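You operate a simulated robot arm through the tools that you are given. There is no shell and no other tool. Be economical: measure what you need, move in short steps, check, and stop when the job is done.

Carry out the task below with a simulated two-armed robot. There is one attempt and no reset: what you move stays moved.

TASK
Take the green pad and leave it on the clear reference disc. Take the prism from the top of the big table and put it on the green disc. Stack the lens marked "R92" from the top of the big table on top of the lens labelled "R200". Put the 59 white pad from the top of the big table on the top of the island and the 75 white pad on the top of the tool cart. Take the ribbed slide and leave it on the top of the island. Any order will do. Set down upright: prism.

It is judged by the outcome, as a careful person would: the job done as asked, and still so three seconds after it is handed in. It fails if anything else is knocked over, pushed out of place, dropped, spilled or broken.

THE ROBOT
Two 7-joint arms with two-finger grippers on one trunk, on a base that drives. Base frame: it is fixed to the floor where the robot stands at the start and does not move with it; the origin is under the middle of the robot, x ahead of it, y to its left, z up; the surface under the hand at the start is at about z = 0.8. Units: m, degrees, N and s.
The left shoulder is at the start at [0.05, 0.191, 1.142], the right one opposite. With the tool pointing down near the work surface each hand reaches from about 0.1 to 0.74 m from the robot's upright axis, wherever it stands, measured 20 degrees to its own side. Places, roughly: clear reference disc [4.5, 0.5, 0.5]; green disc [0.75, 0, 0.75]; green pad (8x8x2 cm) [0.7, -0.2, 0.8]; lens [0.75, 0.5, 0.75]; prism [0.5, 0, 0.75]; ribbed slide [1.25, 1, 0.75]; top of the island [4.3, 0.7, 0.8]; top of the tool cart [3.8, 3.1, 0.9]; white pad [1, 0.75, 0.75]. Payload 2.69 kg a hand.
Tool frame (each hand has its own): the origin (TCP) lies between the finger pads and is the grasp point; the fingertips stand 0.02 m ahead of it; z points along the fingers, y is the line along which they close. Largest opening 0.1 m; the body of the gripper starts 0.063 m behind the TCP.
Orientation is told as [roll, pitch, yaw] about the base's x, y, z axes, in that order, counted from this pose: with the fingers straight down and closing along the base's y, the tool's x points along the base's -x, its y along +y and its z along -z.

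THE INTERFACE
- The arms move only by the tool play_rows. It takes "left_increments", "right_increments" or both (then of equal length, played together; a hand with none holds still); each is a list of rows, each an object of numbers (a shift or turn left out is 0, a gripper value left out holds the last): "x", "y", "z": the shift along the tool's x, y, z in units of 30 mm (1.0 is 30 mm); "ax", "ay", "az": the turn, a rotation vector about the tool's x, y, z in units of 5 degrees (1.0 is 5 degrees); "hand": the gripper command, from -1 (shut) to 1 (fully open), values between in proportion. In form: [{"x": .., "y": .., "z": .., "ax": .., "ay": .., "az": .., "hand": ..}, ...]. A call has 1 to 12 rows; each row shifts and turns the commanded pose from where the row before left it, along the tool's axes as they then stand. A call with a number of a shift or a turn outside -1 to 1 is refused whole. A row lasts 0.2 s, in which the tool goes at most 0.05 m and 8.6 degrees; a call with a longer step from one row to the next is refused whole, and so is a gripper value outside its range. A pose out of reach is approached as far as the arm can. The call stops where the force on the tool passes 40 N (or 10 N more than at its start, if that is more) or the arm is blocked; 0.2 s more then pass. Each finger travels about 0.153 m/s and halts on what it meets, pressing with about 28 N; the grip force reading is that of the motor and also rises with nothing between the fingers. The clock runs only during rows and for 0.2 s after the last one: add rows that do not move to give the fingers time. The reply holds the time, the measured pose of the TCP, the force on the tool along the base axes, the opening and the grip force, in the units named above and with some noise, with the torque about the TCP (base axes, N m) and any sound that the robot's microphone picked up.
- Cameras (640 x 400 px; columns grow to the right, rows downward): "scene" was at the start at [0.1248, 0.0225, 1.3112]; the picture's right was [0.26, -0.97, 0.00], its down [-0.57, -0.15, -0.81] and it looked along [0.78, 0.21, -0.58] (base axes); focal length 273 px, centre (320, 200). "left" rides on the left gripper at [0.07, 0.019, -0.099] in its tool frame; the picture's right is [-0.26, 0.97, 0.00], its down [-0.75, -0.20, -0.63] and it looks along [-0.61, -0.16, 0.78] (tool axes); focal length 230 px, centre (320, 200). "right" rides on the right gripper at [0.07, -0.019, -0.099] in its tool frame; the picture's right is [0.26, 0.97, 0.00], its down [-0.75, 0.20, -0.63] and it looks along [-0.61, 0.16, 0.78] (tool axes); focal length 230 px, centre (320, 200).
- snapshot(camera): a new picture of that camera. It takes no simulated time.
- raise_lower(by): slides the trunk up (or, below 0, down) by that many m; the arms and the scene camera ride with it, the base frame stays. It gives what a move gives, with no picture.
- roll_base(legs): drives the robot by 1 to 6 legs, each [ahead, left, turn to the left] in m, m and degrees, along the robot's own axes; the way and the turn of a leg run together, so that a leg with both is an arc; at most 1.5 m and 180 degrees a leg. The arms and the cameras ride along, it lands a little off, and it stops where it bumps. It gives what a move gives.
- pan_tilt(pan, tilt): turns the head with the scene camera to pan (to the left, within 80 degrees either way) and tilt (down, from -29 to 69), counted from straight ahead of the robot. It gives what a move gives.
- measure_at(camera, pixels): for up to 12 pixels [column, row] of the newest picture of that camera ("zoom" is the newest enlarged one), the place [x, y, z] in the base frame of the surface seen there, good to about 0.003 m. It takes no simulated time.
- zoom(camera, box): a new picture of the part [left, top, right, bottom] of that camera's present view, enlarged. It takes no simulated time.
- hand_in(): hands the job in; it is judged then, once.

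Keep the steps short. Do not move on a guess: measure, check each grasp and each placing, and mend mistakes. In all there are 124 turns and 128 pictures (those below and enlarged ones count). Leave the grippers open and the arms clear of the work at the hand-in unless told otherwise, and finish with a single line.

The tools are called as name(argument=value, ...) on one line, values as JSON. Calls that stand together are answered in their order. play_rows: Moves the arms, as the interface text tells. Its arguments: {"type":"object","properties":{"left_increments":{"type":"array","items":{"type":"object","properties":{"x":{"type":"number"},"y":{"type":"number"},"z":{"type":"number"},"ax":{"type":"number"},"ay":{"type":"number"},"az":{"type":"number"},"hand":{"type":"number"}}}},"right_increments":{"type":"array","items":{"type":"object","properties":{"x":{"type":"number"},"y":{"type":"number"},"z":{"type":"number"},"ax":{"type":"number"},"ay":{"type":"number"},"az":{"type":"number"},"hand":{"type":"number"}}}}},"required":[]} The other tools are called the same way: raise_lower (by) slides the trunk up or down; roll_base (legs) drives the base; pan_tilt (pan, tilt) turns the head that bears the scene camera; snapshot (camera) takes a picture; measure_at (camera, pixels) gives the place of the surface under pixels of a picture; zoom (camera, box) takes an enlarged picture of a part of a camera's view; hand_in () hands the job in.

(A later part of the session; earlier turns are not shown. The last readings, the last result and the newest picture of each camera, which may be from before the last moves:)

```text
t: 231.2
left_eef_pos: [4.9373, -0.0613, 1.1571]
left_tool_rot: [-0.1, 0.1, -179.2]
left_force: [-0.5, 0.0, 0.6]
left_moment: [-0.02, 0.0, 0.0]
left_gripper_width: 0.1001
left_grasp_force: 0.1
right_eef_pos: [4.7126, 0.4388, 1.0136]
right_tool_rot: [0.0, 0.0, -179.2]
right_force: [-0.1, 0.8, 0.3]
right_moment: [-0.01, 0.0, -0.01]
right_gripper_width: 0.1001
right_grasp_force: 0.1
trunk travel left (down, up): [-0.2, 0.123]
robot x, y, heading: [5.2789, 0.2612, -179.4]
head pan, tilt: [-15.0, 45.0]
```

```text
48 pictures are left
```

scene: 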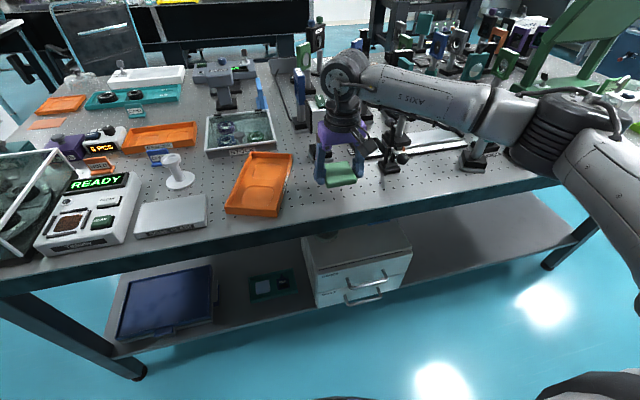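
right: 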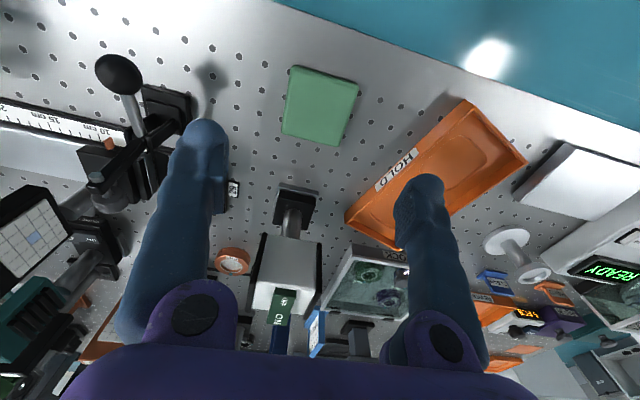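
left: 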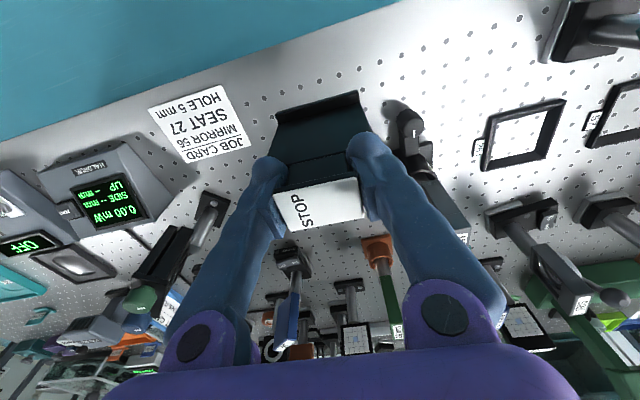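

Pad rests. Measure its corners, then pull the hand back and tilt it 55° forward.

measure_at(camera="right", pixels=[[292, 68], [358, 85], [334, 144], [285, 128], [320, 105]])

play_rows(right_increments=[{"x": 1}, {"x": 1}, {"x": 1}, {"x": 1}, {"x": 1}, {"x": 1}, {}])

play_rows(right_increments=[{"ay": -1}, {"ay": -1}, {"ay": -1}, {"ay": -1}, {"ay": -1}, {"ay": -1}, {"ay": -1}, {"ay": -1}, {"ay": -1}, {"ay": -1}, {"ay": -1}, {}])

snapshot(camera="right")

```text
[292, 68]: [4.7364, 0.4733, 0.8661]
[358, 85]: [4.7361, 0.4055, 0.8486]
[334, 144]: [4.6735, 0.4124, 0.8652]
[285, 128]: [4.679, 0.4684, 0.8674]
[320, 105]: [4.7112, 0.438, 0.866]
```

```text
t: 232.8
left_eef_pos: [4.937, -0.0603, 1.1568]
left_tool_rot: [0.1, 0.0, -179.2]
left_force: [-0.2, 0.4, -1.1]
left_moment: [0.0, 0.0, 0.0]
left_gripper_width: 0.1001
left_grasp_force: 0.0
right_eef_pos: [4.8931, 0.4423, 1.0141]
right_tool_rot: [0.0, 0.0, -179.3]
right_force: [-0.7, -1.3, -0.1]
right_moment: [0.02, 0.01, -0.01]
right_gripper_width: 0.0999
right_grasp_force: 0.1
trunk travel left (down, up): [-0.2, 0.123]
robot x, y, heading: [5.2783, 0.2646, -179.6]
head pan, tilt: [-15.0, 45.0]
```

```text
t: 235.4
left_eef_pos: [4.9376, -0.0605, 1.1578]
left_tool_rot: [0.0, -0.1, -179.3]
left_force: [-0.5, -0.1, -0.5]
left_moment: [-0.01, 0.03, 0.0]
left_gripper_width: 0.0999
left_grasp_force: 0.0
right_eef_pos: [4.8396, 0.4203, 1.0176]
right_tool_rot: [-0.1, -55.0, -179.2]
right_force: [0.1, 0.4, -0.2]
right_moment: [0.01, 0.0, 0.01]
right_gripper_width: 0.0998
right_grasp_force: 0.0
right hand out of reach, approached as far as the arm can: row 7, 8, 9, 10, 11
trunk travel left (down, up): [-0.2, 0.123]
robot x, y, heading: [5.2738, 0.2643, -179.4]
head pan, tilt: [-15.0, 45.0]
```

```text
47 pictures are left
```

right: 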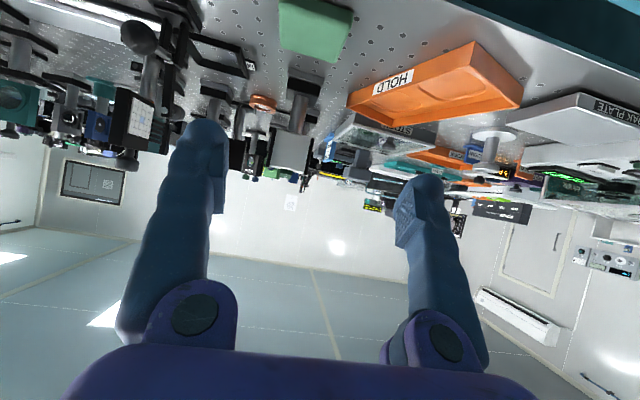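

Tilted fully. Pad centre (4.706, 0.439). I approach along a diagonal so the fingers straddle the pad's rear part, pausing 2 cm short.

play_rows(right_increments=[{"y": -0.34}, {"y": -0.34}, {"x": 0.215, "z": 0.72}, {"x": 0.215, "z": 0.72}, {"x": 0.215, "z": 0.72}, {"x": 0.215, "z": 0.72}, {"x": 0.215, "z": 0.72}, {"x": 0.215, "z": 0.72}, {"x": 0.215, "z": 0.72}, {}])

snapshot(camera="right")

snapshot(camera="scene")

```text
t: 237.6
left_eef_pos: [4.9373, -0.0608, 1.1582]
left_tool_rot: [0.1, -0.1, -179.2]
left_force: [-0.3, 0.1, 0.1]
left_moment: [-0.01, -0.02, -0.02]
left_gripper_width: 0.1001
left_grasp_force: 0.1
right_eef_pos: [4.7334, 0.4354, 0.8934]
right_tool_rot: [0.0, -54.9, -179.3]
right_force: [0.0, -1.4, -0.4]
right_moment: [0.01, -0.01, -0.02]
right_gripper_width: 0.1001
right_grasp_force: 0.0
right hand out of reach, approached as far as the arm can: row 1, 2
trunk travel left (down, up): [-0.2, 0.123]
robot x, y, heading: [5.2776, 0.2654, -179.2]
head pan, tilt: [-15.0, 45.0]
```

```text
46 pictures are left
```

right: 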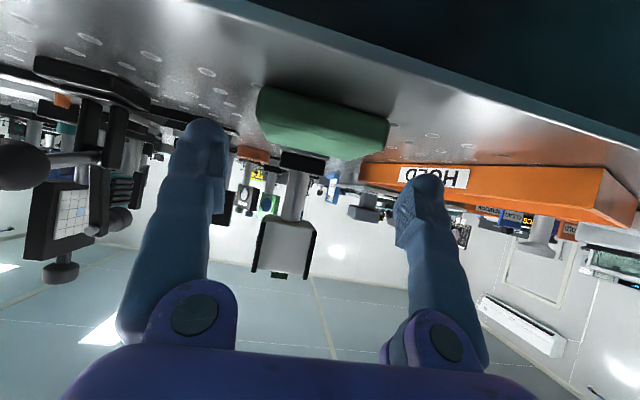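

```text
45 pictures are left
```

scene: 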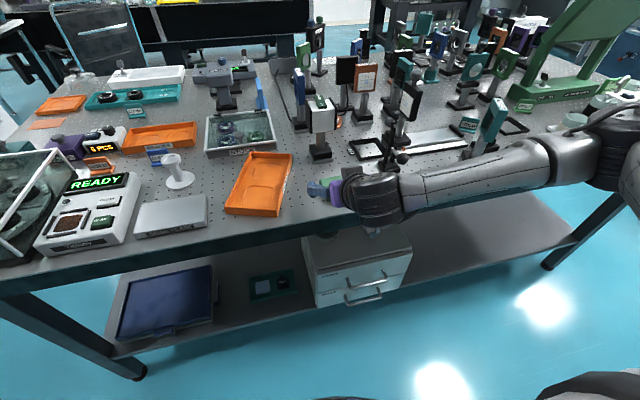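

measure_at(camera="scene", pixels=[[378, 195], [430, 185], [500, 170], [560, 150], [600, 130], [345, 190], [398, 160]])

play_rows(right_increments=[{"y": -0.08, "x": 0.3, "z": 0.4}, {"x": 0.1, "z": 0.1}, {}])

```text
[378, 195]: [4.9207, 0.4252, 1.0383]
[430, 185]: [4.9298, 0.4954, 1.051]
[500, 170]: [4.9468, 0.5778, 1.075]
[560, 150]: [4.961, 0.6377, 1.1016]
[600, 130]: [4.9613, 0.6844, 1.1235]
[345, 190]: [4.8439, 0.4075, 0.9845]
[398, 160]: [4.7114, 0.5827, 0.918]
```

```text
t: 238.4
left_eef_pos: [4.9384, -0.0614, 1.1566]
left_tool_rot: [0.0, 0.1, -179.1]
left_force: [0.6, 0.1, -0.3]
left_moment: [-0.01, 0.02, 0.02]
left_gripper_width: 0.1
left_grasp_force: 0.1
right_eef_pos: [4.7285, 0.4384, 0.8756]
right_tool_rot: [0.1, -55.0, -179.3]
right_force: [0.2, 0.3, 0.1]
right_moment: [-0.02, 0.04, 0.03]
right_gripper_width: 0.1001
right_grasp_force: 0.1
trunk travel left (down, up): [-0.2, 0.123]
robot x, y, heading: [5.2774, 0.2615, -179.4]
head pan, tilt: [-15.0, 45.0]
```

In position. Close and lift slightly.

play_rows(right_increments=[{"hand": 0.5}, {"hand": 0.1}, {"hand": -1}, {}, {}])

play_rows(right_increments=[{"x": -0.4, "z": -0.3}, {"x": -0.8, "z": -0.6}, {"x": -0.5, "z": -0.3}, {}])

snapshot(camera="right")

```text
t: 239.6
left_eef_pos: [4.9372, -0.0591, 1.1571]
left_tool_rot: [0.0, -0.1, -179.2]
left_force: [-0.6, -0.2, 0.4]
left_moment: [-0.01, -0.02, 0.01]
left_gripper_width: 0.1
left_grasp_force: 0.0
right_eef_pos: [4.7275, 0.438, 0.8755]
right_tool_rot: [0.0, -55.1, -179.3]
right_force: [-0.3, -0.2, 0.1]
right_moment: [0.05, 0.03, -0.04]
right_gripper_width: 0.0685
right_grasp_force: 28.6
trunk travel left (down, up): [-0.2, 0.123]
robot x, y, heading: [5.2776, 0.2641, -179.5]
head pan, tilt: [-15.0, 45.0]
```

```text
t: 240.6
left_eef_pos: [4.9378, -0.06, 1.1571]
left_tool_rot: [0.0, 0.0, -179.2]
left_force: [0.3, -0.1, 0.1]
left_moment: [0.01, 0.0, 0.0]
left_gripper_width: 0.0999
left_grasp_force: 0.1
right_eef_pos: [4.7304, 0.4373, 0.9374]
right_tool_rot: [0.0, -55.0, -179.2]
right_force: [0.0, 0.8, -0.5]
right_moment: [0.01, -0.01, 0.02]
right_gripper_width: 0.0682
right_grasp_force: 28.0
trunk travel left (down, up): [-0.2, 0.123]
robot x, y, heading: [5.2756, 0.2629, -179.3]
head pan, tilt: [-15.0, 45.0]
```

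```text
44 pictures are left
```

right: 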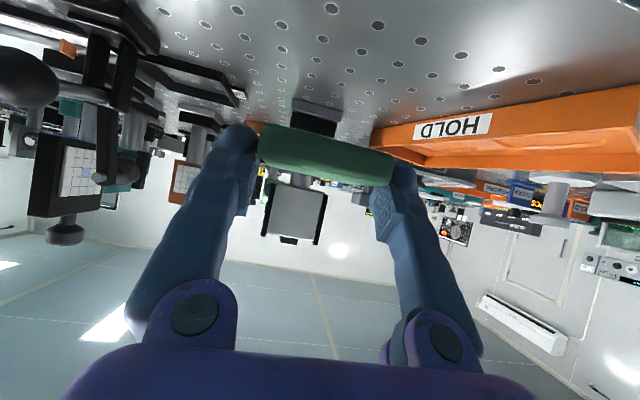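

Held and level. Back off 0.4 m, lower the trunk 0.2 m, then extend the hand low in front.

roll_base(legs=[[-0.4, 0, 0]])

raise_lower(by=-0.2)

play_rows(right_increments=[{"z": 0.909, "x": -0.13}, {"z": 0.909, "x": -0.13}, {"z": 0.909, "x": -0.13}, {"z": 0.909, "x": -0.13}, {"z": 0.909, "x": -0.13}, {"z": 0.909, "x": -0.13}, {"z": 0.909, "x": -0.13}, {"z": 0.909, "x": -0.13}, {"z": 0.909, "x": -0.13}, {"z": 0.909, "x": -0.13}, {"z": 0.909, "x": -0.13}, {}])

snapshot(camera="scene")

```text
t: 243.1
left_eef_pos: [5.3399, -0.0556, 1.1578]
left_tool_rot: [0.0, -0.1, -179.0]
left_force: [0.0, 0.4, -0.6]
left_moment: [0.03, -0.01, -0.01]
left_gripper_width: 0.1
left_grasp_force: 0.1
right_eef_pos: [5.1312, 0.4421, 0.9381]
right_tool_rot: [-0.1, -54.9, -179.2]
right_force: [0.0, -0.7, 0.3]
right_moment: [-0.01, 0.03, 0.02]
right_gripper_width: 0.0685
right_grasp_force: 28.0
trunk travel left (down, up): [-0.2, 0.123]
robot x, y, heading: [5.6793, 0.2706, -179.0]
head pan, tilt: [-15.0, 45.0]
```

```text
t: 245.3
left_eef_pos: [5.3411, -0.0545, 0.9571]
left_tool_rot: [-0.1, 0.0, -179.1]
left_force: [0.7, -0.2, 0.2]
left_moment: [0.02, -0.02, 0.02]
left_gripper_width: 0.1
left_grasp_force: 0.0
right_eef_pos: [5.1304, 0.4431, 0.7376]
right_tool_rot: [0.1, -55.1, -179.1]
right_force: [-0.3, 0.3, 0.5]
right_moment: [0.01, -0.01, 0.0]
right_gripper_width: 0.0687
right_grasp_force: 27.8
trunk travel left (down, up): [0.0, 0.323]
robot x, y, heading: [5.6818, 0.2685, -179.1]
head pan, tilt: [-15.0, 45.0]
```

```text
t: 247.9
left_eef_pos: [5.3412, -0.0547, 0.9566]
left_tool_rot: [-0.1, 0.0, -179.2]
left_force: [-0.3, 0.1, -0.7]
left_moment: [0.0, 0.04, -0.02]
left_gripper_width: 0.0999
left_grasp_force: 0.1
right_eef_pos: [4.8595, 0.4371, 0.602]
right_tool_rot: [0.0, -55.0, -179.2]
right_force: [-1.3, 1.0, 0.0]
right_moment: [0.01, -0.01, 0.0]
right_gripper_width: 0.0682
right_grasp_force: 27.8
trunk travel left (down, up): [0.0, 0.323]
robot x, y, heading: [5.6817, 0.2696, -179.0]
head pan, tilt: [-15.0, 45.0]
```

```text
43 pictures are left
```

scene: 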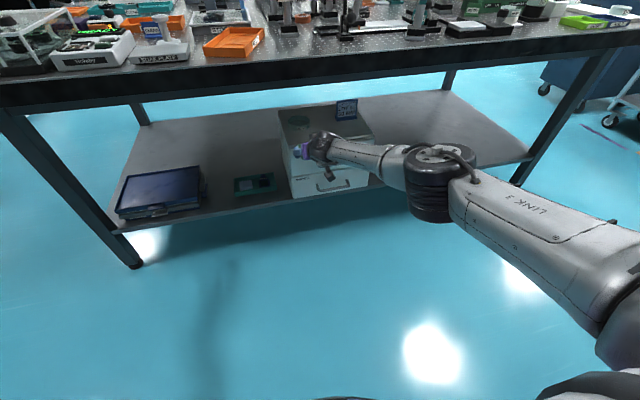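

measure_at(camera="scene", pixels=[[350, 58], [350, 66], [350, 74], [350, 80], [300, 78], [300, 86], [318, 140], [330, 150], [293, 118], [285, 118], [310, 118], [297, 127]])

snapshot(camera="right")

```text
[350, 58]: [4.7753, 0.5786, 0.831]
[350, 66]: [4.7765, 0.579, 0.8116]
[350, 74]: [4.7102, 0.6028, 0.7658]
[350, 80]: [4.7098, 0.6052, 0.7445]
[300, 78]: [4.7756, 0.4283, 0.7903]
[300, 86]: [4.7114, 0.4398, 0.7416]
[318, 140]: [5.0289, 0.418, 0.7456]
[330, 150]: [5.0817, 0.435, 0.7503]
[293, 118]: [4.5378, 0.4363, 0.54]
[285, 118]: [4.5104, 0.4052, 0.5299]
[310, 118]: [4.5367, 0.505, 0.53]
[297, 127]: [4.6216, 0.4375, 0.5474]
```

```text
42 pictures are left
```

right: 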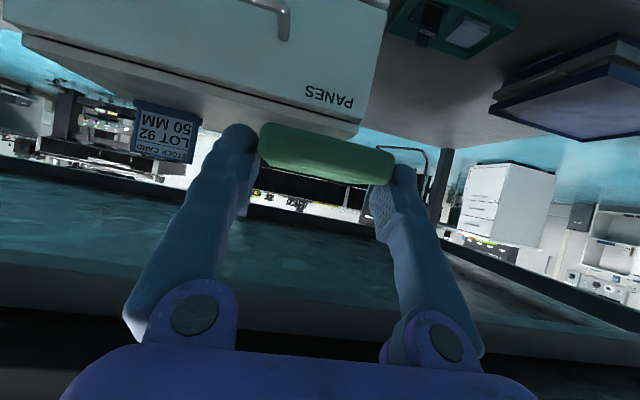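

Under-table limits: slab bottom 0.79 at x 4.775, frame 0.742 at 4.711; my wrist height fits. Lower 14 mm, shift y to 0.455, then drive ahead 0.18 m and check.

play_rows(right_increments=[{"x": 0.38, "z": 0.27, "y": -0.3}, {"y": -0.3}, {}])

roll_base(legs=[[0.18, 0, 0]])

snapshot(camera="right")

snapshot(camera="scene")

```text
t: 248.7
left_eef_pos: [5.3412, -0.0563, 0.957]
left_tool_rot: [0.0, -0.1, -179.2]
left_force: [-0.4, 0.1, 0.3]
left_moment: [-0.01, 0.04, 0.0]
left_gripper_width: 0.0999
left_grasp_force: 0.1
right_eef_pos: [4.8599, 0.4551, 0.5874]
right_tool_rot: [0.0, -55.0, -179.2]
right_force: [-0.6, -0.6, 0.2]
right_moment: [0.01, 0.01, 0.02]
right_gripper_width: 0.0682
right_grasp_force: 28.0
trunk travel left (down, up): [0.0, 0.323]
robot x, y, heading: [5.6792, 0.2689, -179.4]
head pan, tilt: [-15.0, 45.0]
```

```text
t: 250.2
left_eef_pos: [5.1612, -0.0593, 0.9572]
left_tool_rot: [0.0, -0.1, -178.9]
left_force: [0.3, 0.0, 1.4]
left_moment: [0.01, 0.04, -0.04]
left_gripper_width: 0.1
left_grasp_force: 0.0
right_eef_pos: [4.6804, 0.452, 0.5874]
right_tool_rot: [0.0, -54.9, -179.1]
right_force: [0.8, -0.6, -0.2]
right_moment: [0.01, 0.01, -0.02]
right_gripper_width: 0.0682
right_grasp_force: 27.6
trunk travel left (down, up): [0.0, 0.323]
robot x, y, heading: [5.5017, 0.2676, -178.9]
head pan, tilt: [-15.0, 45.0]
```

```text
41 pictures are left
```

right: 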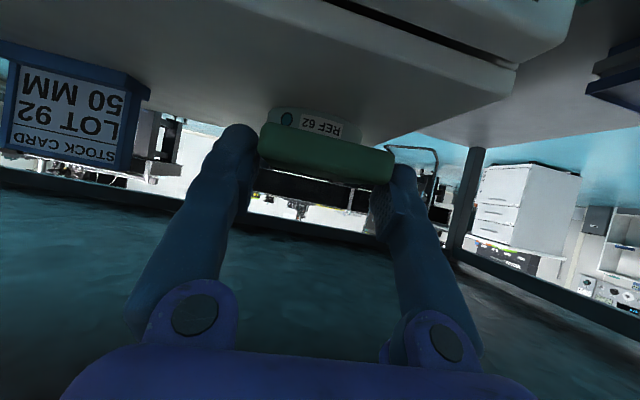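

```text
40 pictures are left
```

scene: 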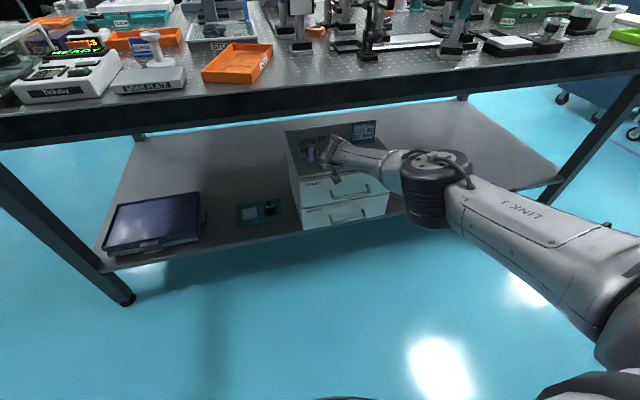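

measure_at(camera="right", pixels=[[310, 122], [280, 118], [340, 132], [310, 115], [320, 140], [275, 135], [380, 160], [362, 138]])

```text
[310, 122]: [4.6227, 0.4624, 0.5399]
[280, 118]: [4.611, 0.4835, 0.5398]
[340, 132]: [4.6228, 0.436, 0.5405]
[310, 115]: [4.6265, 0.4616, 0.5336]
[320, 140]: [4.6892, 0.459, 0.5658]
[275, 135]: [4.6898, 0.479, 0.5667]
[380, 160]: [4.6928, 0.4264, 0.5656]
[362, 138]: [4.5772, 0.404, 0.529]
```

The disc is ahead and lower; the pad clears it. Drive 0.078 m further.

roll_base(legs=[[0.078, 0, 0]])

snapshot(camera="right")

zoom(camera="scene", box=[260, 100, 420, 210])

```text
t: 251.3
left_eef_pos: [5.0832, -0.0609, 0.958]
left_tool_rot: [-0.1, 0.0, -179.1]
left_force: [0.2, 0.1, -0.9]
left_moment: [-0.01, -0.01, 0.01]
left_gripper_width: 0.1
left_grasp_force: 0.1
right_eef_pos: [4.6024, 0.4524, 0.5873]
right_tool_rot: [0.1, -55.0, -179.1]
right_force: [-0.4, 0.7, -0.1]
right_moment: [0.0, 0.03, 0.03]
right_gripper_width: 0.0684
right_grasp_force: 27.6
trunk travel left (down, up): [0.0, 0.323]
robot x, y, heading: [5.4247, 0.2665, -179.1]
head pan, tilt: [-15.0, 45.0]
```

```text
39 pictures are left
```

right: 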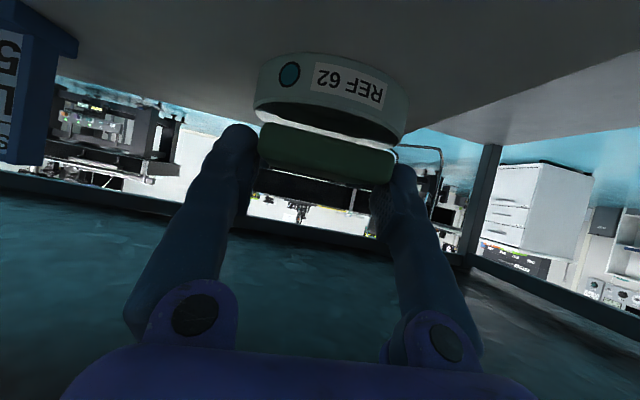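

```text
3.64 times, centred on (340, 155) of scene
```

zoom: 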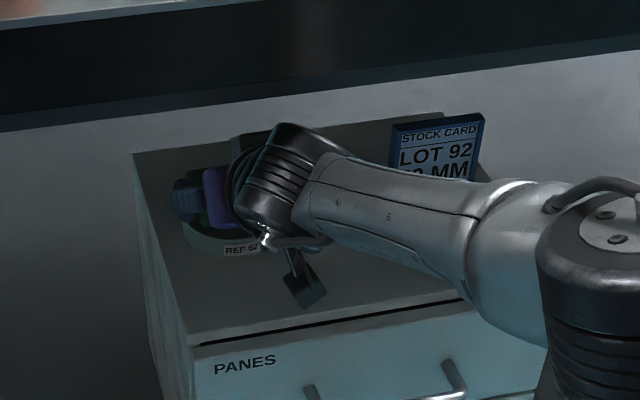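

The pad is over the disc, centred. Lower in small steps.

play_rows(right_increments=[{"x": 0.218, "z": 0.153}, {"x": 0.05, "z": 0.04}, {}])

play_rows(right_increments=[{"x": 0.06, "z": 0.04}, {}])

zoom(camera="right", box=[220, 30, 440, 220])

```text
t: 252.1
left_eef_pos: [5.0832, -0.0597, 0.9579]
left_tool_rot: [0.0, -0.1, -179.1]
left_force: [0.2, 0.0, -0.3]
left_moment: [-0.01, 0.0, -0.03]
left_gripper_width: 0.0999
left_grasp_force: 0.0
right_eef_pos: [4.6027, 0.4513, 0.5778]
right_tool_rot: [0.0, -55.2, -179.1]
right_force: [-0.8, -0.5, 1.9]
right_moment: [-0.04, 0.01, 0.0]
right_gripper_width: 0.0686
right_grasp_force: 27.8
trunk travel left (down, up): [0.0, 0.323]
robot x, y, heading: [5.4257, 0.2628, -179.1]
head pan, tilt: [-15.0, 45.0]
```

```text
t: 252.7
left_eef_pos: [5.0848, -0.0608, 0.9575]
left_tool_rot: [0.1, 0.0, -179.1]
left_force: [0.2, -0.4, 1.1]
left_moment: [0.01, 0.01, 0.01]
left_gripper_width: 0.1001
left_grasp_force: 0.0
right_eef_pos: [4.6026, 0.4515, 0.5787]
right_tool_rot: [-0.1, -55.1, -179.0]
right_force: [-1.2, 0.3, 2.9]
right_moment: [-0.01, 0.0, -0.01]
right_gripper_width: 0.0686
right_grasp_force: 28.2
trunk travel left (down, up): [0.0, 0.323]
robot x, y, heading: [5.4241, 0.2625, -179.0]
head pan, tilt: [-15.0, 45.0]
```

```text
2.11 times, centred on (330, 125) of right
```

zoom: 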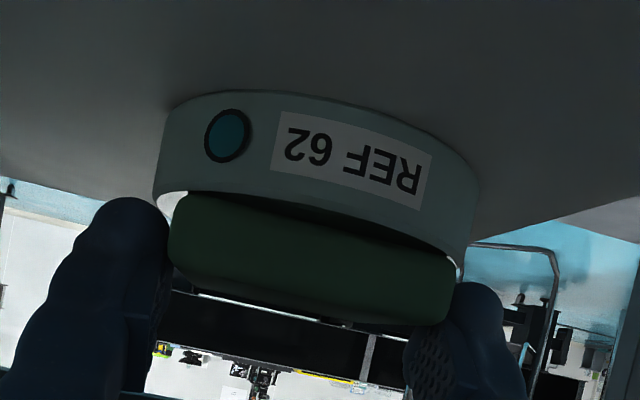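

Contact (≈3 N). Open, then back straight out by the base.

play_rows(right_increments=[{"hand": 0.5}, {"hand": 0.75}, {"hand": 1}, {}, {}])

roll_base(legs=[[-0.15, 0, 0]])

snapshot(camera="right")

```text
t: 253.9
left_eef_pos: [5.0837, -0.0596, 0.9577]
left_tool_rot: [-0.1, -0.1, -179.0]
left_force: [-0.3, 0.3, -0.6]
left_moment: [0.0, 0.02, -0.02]
left_gripper_width: 0.0999
left_grasp_force: 0.1
right_eef_pos: [4.6027, 0.4516, 0.578]
right_tool_rot: [0.0, -55.0, -179.1]
right_force: [0.1, 0.0, 0.3]
right_moment: [-0.01, -0.01, 0.04]
right_gripper_width: 0.0998
right_grasp_force: 0.0
trunk travel left (down, up): [0.0, 0.323]
robot x, y, heading: [5.4236, 0.2642, -179.0]
head pan, tilt: [-15.0, 45.0]
```

```text
t: 255.2
left_eef_pos: [5.2316, -0.0567, 0.9584]
left_tool_rot: [0.0, -0.1, -179.2]
left_force: [0.6, 0.9, 0.3]
left_moment: [-0.03, 0.02, -0.03]
left_gripper_width: 0.1001
left_grasp_force: 0.0
right_eef_pos: [4.7505, 0.4547, 0.5784]
right_tool_rot: [0.0, -55.0, -179.2]
right_force: [0.6, -0.4, 0.5]
right_moment: [0.01, 0.03, -0.03]
right_gripper_width: 0.1001
right_grasp_force: 0.1
trunk travel left (down, up): [0.0, 0.323]
robot x, y, heading: [5.5693, 0.2652, -179.1]
head pan, tilt: [-15.0, 45.0]
```

```text
36 pictures are left
```

right: 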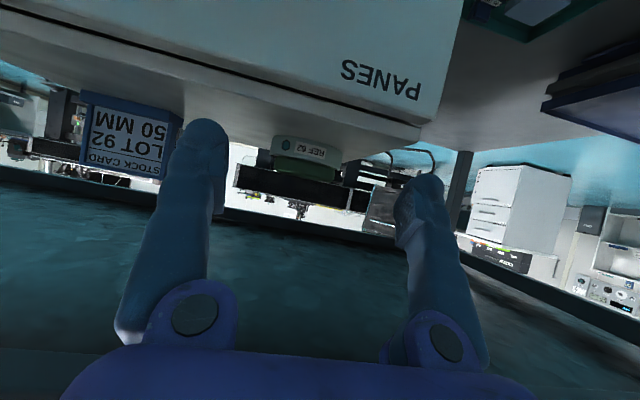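

The pad lies on the disc. Back off more, retract and straighten the right hand, and check the disc from the scene camera.

roll_base(legs=[[-0.25, 0, 0]])

play_rows(right_increments=[{"z": -0.957, "x": 0.33}, {"z": -0.957, "x": 0.33}, {"z": -0.957, "x": 0.33}, {"z": -0.957, "x": 0.33}, {"z": -0.957, "x": 0.33}, {"z": -0.957, "x": 0.33}, {"z": -0.957, "x": 0.33}, {"z": -0.957, "x": 0.33}, {"z": -0.957, "x": 0.33}, {"z": -0.957, "x": 0.33}, {"z": -0.957, "x": 0.33}, {"z": -0.957, "x": 0.33}])

play_rows(right_increments=[{"ay": 1}, {"ay": 1}, {"ay": 1}, {"ay": 1}, {"ay": 1}, {"ay": 1}, {"ay": 1}, {"ay": 1}, {"ay": 1}, {"ay": 1}, {"ay": 1}, {}])

snapshot(camera="scene")

```text
t: 257.2
left_eef_pos: [5.4757, -0.0533, 0.9573]
left_tool_rot: [0.0, -0.2, -179.2]
left_force: [-0.1, -0.2, 0.2]
left_moment: [0.0, 0.03, -0.04]
left_gripper_width: 0.0997
left_grasp_force: 0.2
right_eef_pos: [4.9963, 0.4582, 0.5781]
right_tool_rot: [0.0, -55.0, -179.3]
right_force: [0.0, 0.0, 0.6]
right_moment: [0.01, 0.04, 0.01]
right_gripper_width: 0.0999
right_grasp_force: 0.1
trunk travel left (down, up): [0.0, 0.323]
robot x, y, heading: [5.8174, 0.273, -179.4]
head pan, tilt: [-15.0, 45.0]
stopped in leg 1: the robot was blocked; the commanded pose is now the measured one
```

```text
t: 259.8
left_eef_pos: [5.4757, -0.0538, 0.9576]
left_tool_rot: [0.0, -0.2, -179.2]
left_force: [1.6, -0.6, -0.6]
left_moment: [0.02, 0.01, -0.04]
left_gripper_width: 0.0999
left_grasp_force: 0.0
right_eef_pos: [5.3437, 0.4536, 0.6863]
right_tool_rot: [-0.3, -54.8, -179.4]
right_force: [0.0, 0.1, -0.3]
right_moment: [0.01, 0.02, -0.03]
right_gripper_width: 0.1
right_grasp_force: 0.0
right hand out of reach, approached as far as the arm can: row 9, 11
trunk travel left (down, up): [0.0, 0.323]
robot x, y, heading: [5.8169, 0.2696, -179.5]
head pan, tilt: [-15.0, 45.0]
```

```text
t: 262.4
left_eef_pos: [5.4765, -0.0524, 0.9592]
left_tool_rot: [0.0, -0.2, -179.2]
left_force: [-0.3, -0.4, 0.2]
left_moment: [-0.01, -0.04, 0.0]
left_gripper_width: 0.1002
left_grasp_force: 0.0
right_eef_pos: [5.3419, 0.4541, 0.6871]
right_tool_rot: [0.0, 0.0, -179.2]
right_force: [-0.3, 0.3, -0.6]
right_moment: [0.01, 0.05, 0.01]
right_gripper_width: 0.1002
right_grasp_force: 0.1
trunk travel left (down, up): [0.0, 0.323]
robot x, y, heading: [5.8166, 0.2758, -179.4]
head pan, tilt: [-15.0, 45.0]
```

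```text
35 pictures are left
```

scene: 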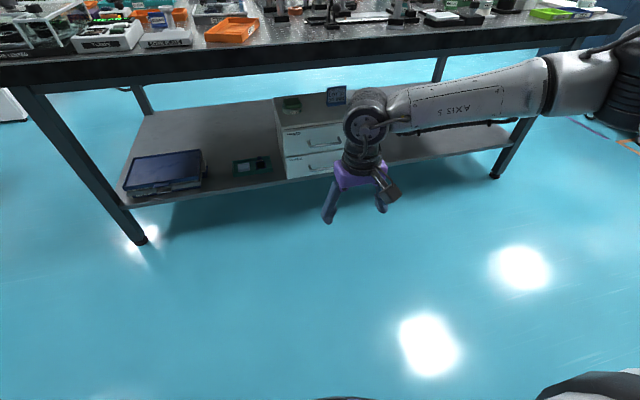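

The pad shows on the disc at (291,103). I go forward a bit, raise everything, and drive back around to the big table.

zoom(camera="scene", box=[265, 80, 355, 140])

raise_lower(by=0.2)

play_rows(right_increments=[{"z": -1}, {"z": -1}, {"z": -1}, {"z": -1}, {"z": -1}, {"z": -1}, {"z": -1}, {"z": -1}, {"z": -1}, {"x": 1}, {"x": 1}, {}])

roll_base(legs=[[0.2, 0, 0], [0, -1.45, 0], [0, -0.43, 0], [1.5, 0, 0], [1.5, 0, 0], [0.5, 0.6, 0]])

```text
6.67 times, centred on (310, 110) of scene
```

zoom: 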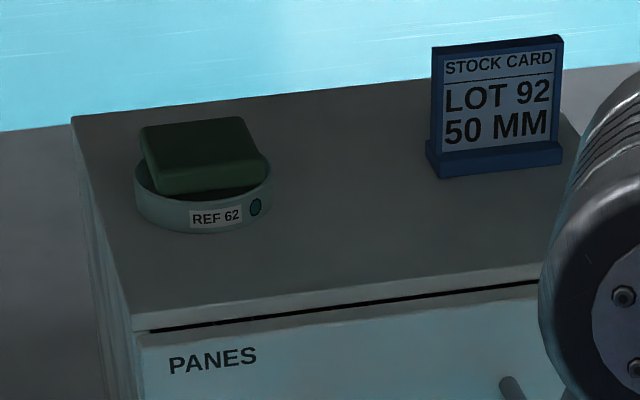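

```text
t: 264.6
left_eef_pos: [5.4747, -0.0535, 1.1576]
left_tool_rot: [0.0, -0.1, -179.2]
left_force: [0.6, -0.6, 0.8]
left_moment: [0.0, 0.04, 0.01]
left_gripper_width: 0.1001
left_grasp_force: 0.1
right_eef_pos: [5.3416, 0.4554, 0.8881]
right_tool_rot: [0.0, -0.2, -179.3]
right_force: [-0.4, 0.4, 0.0]
right_moment: [-0.04, 0.01, -0.01]
right_gripper_width: 0.0999
right_grasp_force: 0.1
trunk travel left (down, up): [-0.2, 0.123]
robot x, y, heading: [5.8188, 0.2705, -179.4]
head pan, tilt: [-15.0, 45.0]
```

```text
t: 267.2
left_eef_pos: [5.4737, -0.0533, 1.1568]
left_tool_rot: [0.1, -0.1, -179.2]
left_force: [0.1, -0.3, -0.2]
left_moment: [-0.04, -0.01, -0.03]
left_gripper_width: 0.1001
left_grasp_force: 0.0
right_eef_pos: [5.4016, 0.4557, 1.1561]
right_tool_rot: [0.0, 0.1, -179.3]
right_force: [-0.9, 0.0, -0.2]
right_moment: [-0.01, -0.01, 0.02]
right_gripper_width: 0.1
right_grasp_force: 0.0
trunk travel left (down, up): [-0.2, 0.123]
robot x, y, heading: [5.8134, 0.2713, -179.1]
head pan, tilt: [-15.0, 45.0]
```

```text
t: 304.5
left_eef_pos: [1.7745, 1.168, 1.158]
left_tool_rot: [0.0, -0.1, -179.0]
left_force: [0.2, 0.2, 0.0]
left_moment: [0.01, 0.02, 0.0]
left_gripper_width: 0.1001
left_grasp_force: 0.1
right_eef_pos: [1.7011, 1.6765, 1.1561]
right_tool_rot: [-0.1, -0.1, -179.1]
right_force: [0.5, 0.5, -1.2]
right_moment: [-0.02, -0.02, -0.02]
right_gripper_width: 0.1
right_grasp_force: 0.1
trunk travel left (down, up): [-0.2, 0.123]
robot x, y, heading: [2.1192, 1.493, -179.1]
head pan, tilt: [-15.0, 45.0]
```

The pad rests on REF 62. Continue: to x≈1.0, turn left to face the table, sidestep right so the 75 pad is on the left hand's side.

roll_base(legs=[[1.12, 0, 0], [0, 0, 89.3], [0, -0.2, 0]])

pan_tilt(pan=15, tilt=45)

snapshot(camera="scene")

```text
t: 316.0
left_eef_pos: [1.1221, 1.1337, 1.1575]
left_tool_rot: [0.0, 0.0, -89.7]
left_force: [0.4, -0.1, -0.2]
left_moment: [-0.02, -0.01, 0.0]
left_gripper_width: 0.0999
left_grasp_force: 0.1
right_eef_pos: [0.611, 1.0655, 1.1577]
right_tool_rot: [0.0, 0.0, -89.7]
right_force: [-0.4, 0.1, -0.1]
right_moment: [0.0, -0.04, 0.03]
right_gripper_width: 0.0999
right_grasp_force: 0.1
trunk travel left (down, up): [-0.2, 0.123]
robot x, y, heading: [0.8029, 1.4741, -89.8]
head pan, tilt: [-15.0, 45.0]
```

```text
t: 316.9
left_eef_pos: [1.1216, 1.1348, 1.1577]
left_tool_rot: [-0.1, -0.2, -89.7]
left_force: [-0.3, -0.5, -0.6]
left_moment: [-0.04, -0.01, 0.05]
left_gripper_width: 0.1
left_grasp_force: 0.1
right_eef_pos: [0.6111, 1.0651, 1.1562]
right_tool_rot: [0.0, 0.0, -89.8]
right_force: [0.9, 0.9, 0.5]
right_moment: [-0.02, 0.01, -0.02]
right_gripper_width: 0.1
right_grasp_force: 0.1
trunk travel left (down, up): [-0.2, 0.123]
robot x, y, heading: [0.8045, 1.4791, -90.0]
head pan, tilt: [15.0, 45.0]
```

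```text
33 pictures are left
```

scene: 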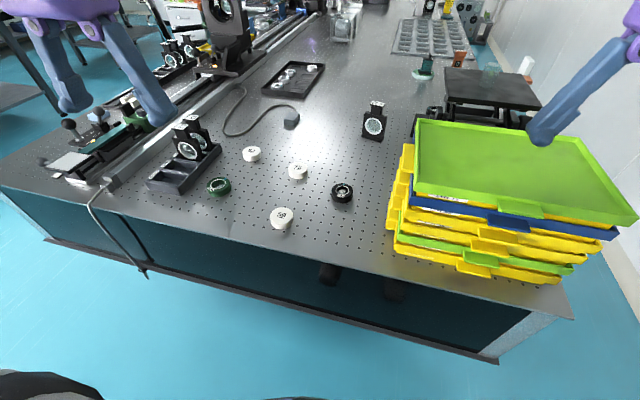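

zoom(camera="scene", box=[235, 140, 355, 235])

measure_at(camera="scene", pixels=[[298, 169], [289, 169], [307, 170], [298, 175], [282, 214], [271, 214], [293, 215], [282, 207], [282, 222], [298, 164], [342, 190]])

```text
4.21 times, centred on (295, 188) of scene
```

zoom: 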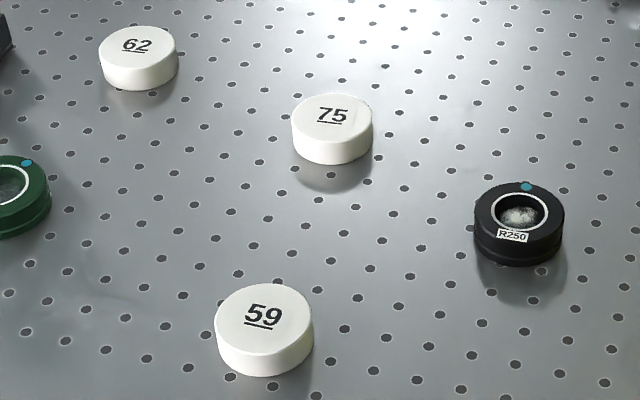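

```text
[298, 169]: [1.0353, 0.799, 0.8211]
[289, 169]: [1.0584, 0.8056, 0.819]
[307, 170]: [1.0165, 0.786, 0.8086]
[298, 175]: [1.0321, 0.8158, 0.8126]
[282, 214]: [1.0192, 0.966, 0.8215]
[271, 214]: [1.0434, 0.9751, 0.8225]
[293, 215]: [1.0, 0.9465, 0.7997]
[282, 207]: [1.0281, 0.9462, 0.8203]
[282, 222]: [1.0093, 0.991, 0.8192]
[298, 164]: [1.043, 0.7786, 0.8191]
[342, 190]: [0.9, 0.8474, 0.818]
```

75 at ≈(1.036, 0.797), 59 at ≈(1.018, 0.967). Move the left hand above 75.

play_rows(left_increments=[{"x": -0.94, "y": -0.242}, {"x": -0.94, "y": -0.242}, {"x": -0.94, "y": -0.242}, {"x": -0.94, "y": -0.242}, {"x": -0.94, "y": -0.242}, {"x": -0.94, "y": -0.242}, {"x": -0.94, "y": -0.242}, {"x": -0.94, "y": -0.242}, {"x": -0.94, "y": -0.242}, {"x": -0.94, "y": -0.242}, {"x": -0.94, "y": -0.242}, {"x": -0.94, "y": -0.242}])

play_rows(left_increments=[{"z": 1}, {"z": 1}, {"z": 1}, {"z": 1}, {"z": 1}, {"z": 1}, {"z": 1}, {"z": 0.7}, {}])

snapshot(camera="left")

```text
t: 319.5
left_eef_pos: [1.0859, 0.8862, 1.1278]
left_tool_rot: [-0.2, -0.1, -89.6]
left_force: [-1.0, -0.5, 0.7]
left_moment: [0.04, 0.02, 0.03]
left_gripper_width: 0.0998
left_grasp_force: 0.1
left hand out of reach, approached as far as the arm can: row 9, 10, 11, 12
right_eef_pos: [0.61, 1.0665, 1.1559]
right_tool_rot: [0.0, -0.1, -89.7]
right_force: [-0.1, 0.3, -0.4]
right_moment: [0.0, 0.0, -0.03]
right_gripper_width: 0.0999
right_grasp_force: 0.0
trunk travel left (down, up): [-0.2, 0.123]
robot x, y, heading: [0.801, 1.4798, -89.8]
head pan, tilt: [15.0, 45.0]
```

```text
t: 321.5
left_eef_pos: [1.094, 0.9047, 0.9048]
left_tool_rot: [-0.1, -0.2, -89.7]
left_force: [0.1, -0.9, -1.1]
left_moment: [-0.02, -0.01, -0.04]
left_gripper_width: 0.0999
left_grasp_force: 0.0
left hand out of reach, approached as far as the arm can: row 6, 7, 8
right_eef_pos: [0.6123, 1.0651, 1.1569]
right_tool_rot: [0.0, -0.2, -89.9]
right_force: [0.3, -1.2, 0.2]
right_moment: [0.0, -0.01, 0.0]
right_gripper_width: 0.1
right_grasp_force: 0.0
trunk travel left (down, up): [-0.2, 0.123]
robot x, y, heading: [0.8, 1.4777, -89.6]
head pan, tilt: [15.0, 45.0]
```

```text
31 pictures are left
```

left: 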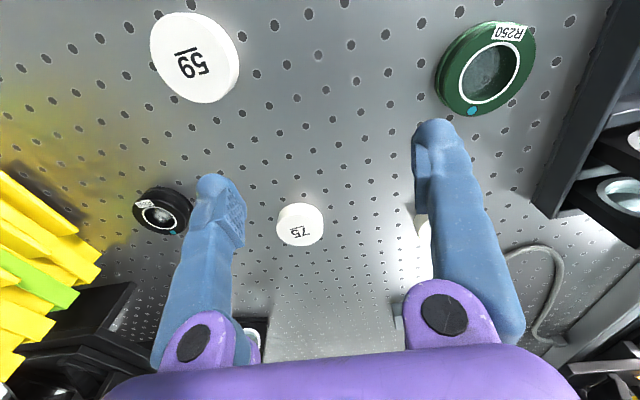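

The left arm's reach is limited on its inner side. I'll take 59 with the left hand instead (and 75 with the right): raise, roll right 0.12 m, and move over 59.

play_rows(left_increments=[{"z": -1}, {"z": -1}, {"x": 1}, {"x": 1}, {}])

roll_base(legs=[[0, -0.12, 0]])

play_rows(left_increments=[{"y": 0.75}, {"y": 0.75}, {"z": 0.8}, {}])

snapshot(camera="left")

```text
t: 322.7
left_eef_pos: [1.095, 0.9651, 0.964]
left_tool_rot: [0.0, -0.1, -89.8]
left_force: [0.1, -0.2, -0.6]
left_moment: [-0.03, 0.0, 0.02]
left_gripper_width: 0.1001
left_grasp_force: 0.0
right_eef_pos: [0.6107, 1.0655, 1.1559]
right_tool_rot: [0.0, -0.2, -89.8]
right_force: [0.1, -0.3, 0.3]
right_moment: [0.0, -0.02, 0.03]
right_gripper_width: 0.1
right_grasp_force: 0.0
trunk travel left (down, up): [-0.2, 0.123]
robot x, y, heading: [0.7972, 1.4767, -89.9]
head pan, tilt: [15.0, 45.0]
```

```text
t: 324.4
left_eef_pos: [0.9736, 0.9639, 0.9649]
left_tool_rot: [0.0, 0.0, -89.8]
left_force: [0.0, 0.8, -0.2]
left_moment: [0.0, -0.01, 0.02]
left_gripper_width: 0.1002
left_grasp_force: 0.0
right_eef_pos: [0.4909, 1.0646, 1.1561]
right_tool_rot: [-0.1, -0.1, -89.8]
right_force: [0.3, 0.3, -0.2]
right_moment: [0.0, 0.0, 0.02]
right_gripper_width: 0.1001
right_grasp_force: 0.1
trunk travel left (down, up): [-0.2, 0.123]
robot x, y, heading: [0.6831, 1.4743, -89.5]
head pan, tilt: [15.0, 45.0]
```

```text
t: 325.4
left_eef_pos: [1.0198, 0.9652, 0.9414]
left_tool_rot: [-0.1, -0.2, -89.7]
left_force: [0.2, 0.6, -0.5]
left_moment: [-0.01, 0.02, -0.03]
left_gripper_width: 0.1001
left_grasp_force: 0.0
right_eef_pos: [0.4915, 1.0643, 1.1564]
right_tool_rot: [0.0, -0.2, -89.8]
right_force: [-0.8, -0.3, -0.9]
right_moment: [0.01, -0.02, 0.02]
right_gripper_width: 0.0997
right_grasp_force: 0.0
trunk travel left (down, up): [-0.2, 0.123]
robot x, y, heading: [0.6789, 1.4764, -89.8]
head pan, tilt: [15.0, 45.0]
```

```text
30 pictures are left
```

left: 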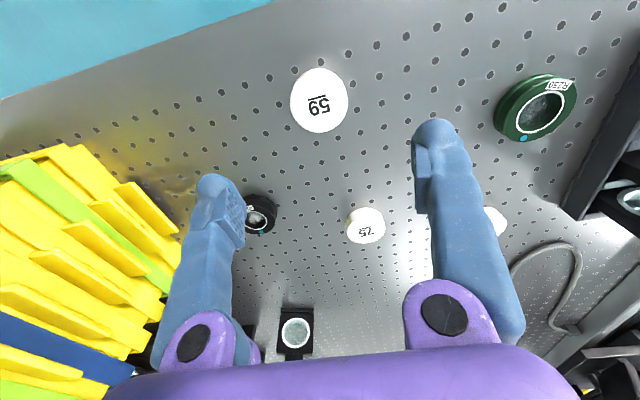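

59 is centred. Descend to z≈0.825, close, and lift.

play_rows(left_increments=[{"z": 1}, {"z": 1}, {"z": 1}, {"z": 0.88}, {}, {"hand": 0.2}, {"hand": -0.4}, {"hand": -1}, {}, {}])

play_rows(left_increments=[{"z": -0.5}, {"z": -1}, {"z": -1}, {"z": -1}, {"z": -1}, {"z": -1}, {"z": -1}, {"z": -1}, {"z": -1}, {"x": 1, "z": -0.8}, {"x": 1}, {"x": 0.8}])

snapshot(camera="left")

```text
t: 327.6
left_eef_pos: [1.0183, 0.9649, 0.8241]
left_tool_rot: [0.0, -0.1, -89.6]
left_force: [-0.8, 0.2, 0.3]
left_moment: [0.01, -0.01, 0.01]
left_gripper_width: 0.0521
left_grasp_force: 27.7
right_eef_pos: [0.4921, 1.0653, 1.1553]
right_tool_rot: [-0.1, -0.1, -89.8]
right_force: [1.6, -0.6, -0.2]
right_moment: [0.0, 0.02, 0.0]
right_gripper_width: 0.0999
right_grasp_force: 0.0
trunk travel left (down, up): [-0.2, 0.123]
robot x, y, heading: [0.6774, 1.4765, -89.6]
head pan, tilt: [15.0, 45.0]
```

```text
t: 330.2
left_eef_pos: [1.021, 1.0502, 1.1035]
left_tool_rot: [0.0, -0.2, -89.7]
left_force: [0.1, 0.1, -1.1]
left_moment: [-0.04, 0.02, 0.0]
left_gripper_width: 0.052
left_grasp_force: 27.8
right_eef_pos: [0.4904, 1.0652, 1.1569]
right_tool_rot: [0.0, -0.2, -89.7]
right_force: [0.0, 0.7, 0.4]
right_moment: [-0.04, -0.04, 0.01]
right_gripper_width: 0.1
right_grasp_force: 0.0
trunk travel left (down, up): [-0.2, 0.123]
robot x, y, heading: [0.6777, 1.473, -89.8]
head pan, tilt: [15.0, 45.0]
```

```text
29 pictures are left
```

left: 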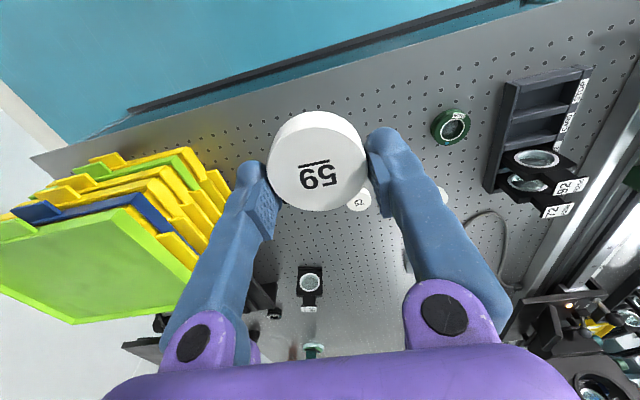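

59 is held. Roll left 0.49 and ahead 4 cm, then bring the right hand over 75.

roll_base(legs=[[0, 0.49, 0], [0.04, 0, 0]])

play_rows(right_increments=[{"x": -0.95, "y": 0.22}, {"x": -0.95, "y": 0.22}, {"x": -0.95, "y": 0.22}, {"x": -0.95, "y": 0.22}, {"x": -0.95, "y": 0.22}, {"x": -0.95, "y": 0.22}, {"x": -0.95, "y": 0.22}, {"x": -0.95, "y": 0.22}, {"z": 1}, {"z": 1}, {"z": 1}, {}])

snapshot(camera="right")

```text
t: 335.5
left_eef_pos: [1.5108, 1.0106, 1.1027]
left_tool_rot: [0.1, -0.2, -89.8]
left_force: [-0.2, -0.3, -0.6]
left_moment: [0.02, -0.03, -0.02]
left_gripper_width: 0.0523
left_grasp_force: 28.0
right_eef_pos: [0.9822, 1.0259, 1.1561]
right_tool_rot: [0.0, 0.1, -89.8]
right_force: [0.0, -0.9, -1.3]
right_moment: [0.06, 0.03, -0.01]
right_gripper_width: 0.1001
right_grasp_force: 0.0
trunk travel left (down, up): [-0.2, 0.123]
robot x, y, heading: [1.1694, 1.4411, -89.7]
head pan, tilt: [15.0, 45.0]
```

```text
t: 338.1
left_eef_pos: [1.5108, 1.012, 1.1036]
left_tool_rot: [-0.1, -0.1, -89.7]
left_force: [0.3, 0.3, -0.2]
left_moment: [-0.01, -0.01, 0.02]
left_gripper_width: 0.0521
left_grasp_force: 27.3
right_eef_pos: [1.0371, 0.7991, 1.0661]
right_tool_rot: [0.0, -0.1, -89.8]
right_force: [-0.3, 0.6, 0.9]
right_moment: [0.0, 0.02, 0.01]
right_gripper_width: 0.0997
right_grasp_force: 0.1
trunk travel left (down, up): [-0.2, 0.123]
robot x, y, heading: [1.1709, 1.4399, -90.1]
head pan, tilt: [15.0, 45.0]
```

```text
28 pictures are left
```

right: 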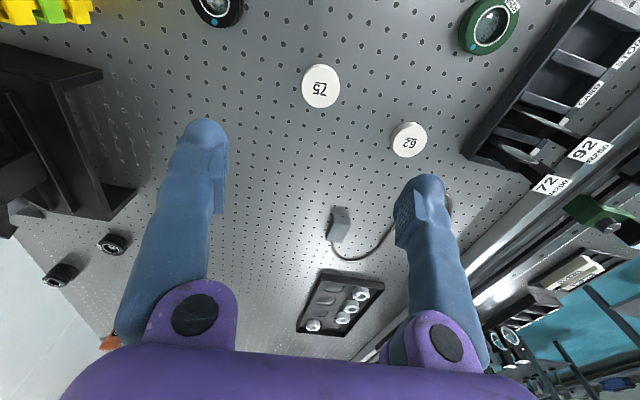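

measure_at(camera="right", pixels=[[302, 86], [338, 86], [320, 66], [320, 103], [321, 86], [334, 72], [308, 99]])

```text
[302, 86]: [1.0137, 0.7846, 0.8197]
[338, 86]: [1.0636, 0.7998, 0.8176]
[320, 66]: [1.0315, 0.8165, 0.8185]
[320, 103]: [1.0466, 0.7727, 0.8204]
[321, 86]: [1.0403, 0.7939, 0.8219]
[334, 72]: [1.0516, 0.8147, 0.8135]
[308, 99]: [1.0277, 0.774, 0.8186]
```

75's centre is (1.039, 0.7935). Adjust and descend, close, lift.

play_rows(right_increments=[{"x": -0.19, "y": 0.07, "z": 1}, {"z": 1}, {"z": 1}, {"z": 1}, {"z": 1}, {"z": 1}, {"z": 1}, {"z": 1}, {"z": 0.05}, {}])

play_rows(right_increments=[{"hand": 0.2}, {"hand": -0.4}, {"hand": -1}, {}, {}, {"z": -0.5}, {"z": -1}, {"z": -1}, {"z": -1}, {"z": -1}, {"z": -1}, {}])

snapshot(camera="right")

```text
t: 340.3
left_eef_pos: [1.5115, 1.0114, 1.1032]
left_tool_rot: [-0.1, -0.1, -89.8]
left_force: [-0.5, -0.9, -0.5]
left_moment: [-0.06, -0.03, 0.02]
left_gripper_width: 0.0521
left_grasp_force: 27.5
right_eef_pos: [1.0384, 0.7929, 0.825]
right_tool_rot: [-0.1, -0.1, -89.6]
right_force: [0.9, 0.5, 0.4]
right_moment: [-0.03, 0.0, 0.0]
right_gripper_width: 0.0999
right_grasp_force: 0.1
trunk travel left (down, up): [-0.2, 0.123]
robot x, y, heading: [1.1704, 1.435, -89.6]
head pan, tilt: [15.0, 45.0]
```

```text
t: 342.9
left_eef_pos: [1.5114, 1.0118, 1.1026]
left_tool_rot: [0.0, -0.2, -89.7]
left_force: [0.6, -0.8, -1.1]
left_moment: [-0.01, 0.0, -0.02]
left_gripper_width: 0.0522
left_grasp_force: 27.9
right_eef_pos: [1.0388, 0.7924, 0.9897]
right_tool_rot: [0.0, -0.1, -89.8]
right_force: [-0.7, 0.2, 0.3]
right_moment: [0.0, 0.01, -0.05]
right_gripper_width: 0.052
right_grasp_force: 28.4
trunk travel left (down, up): [-0.2, 0.123]
robot x, y, heading: [1.1729, 1.4398, -89.9]
head pan, tilt: [15.0, 45.0]
```

```text
27 pictures are left
```

right: 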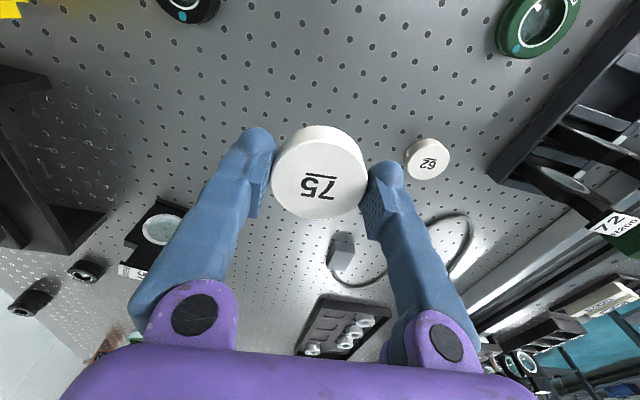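

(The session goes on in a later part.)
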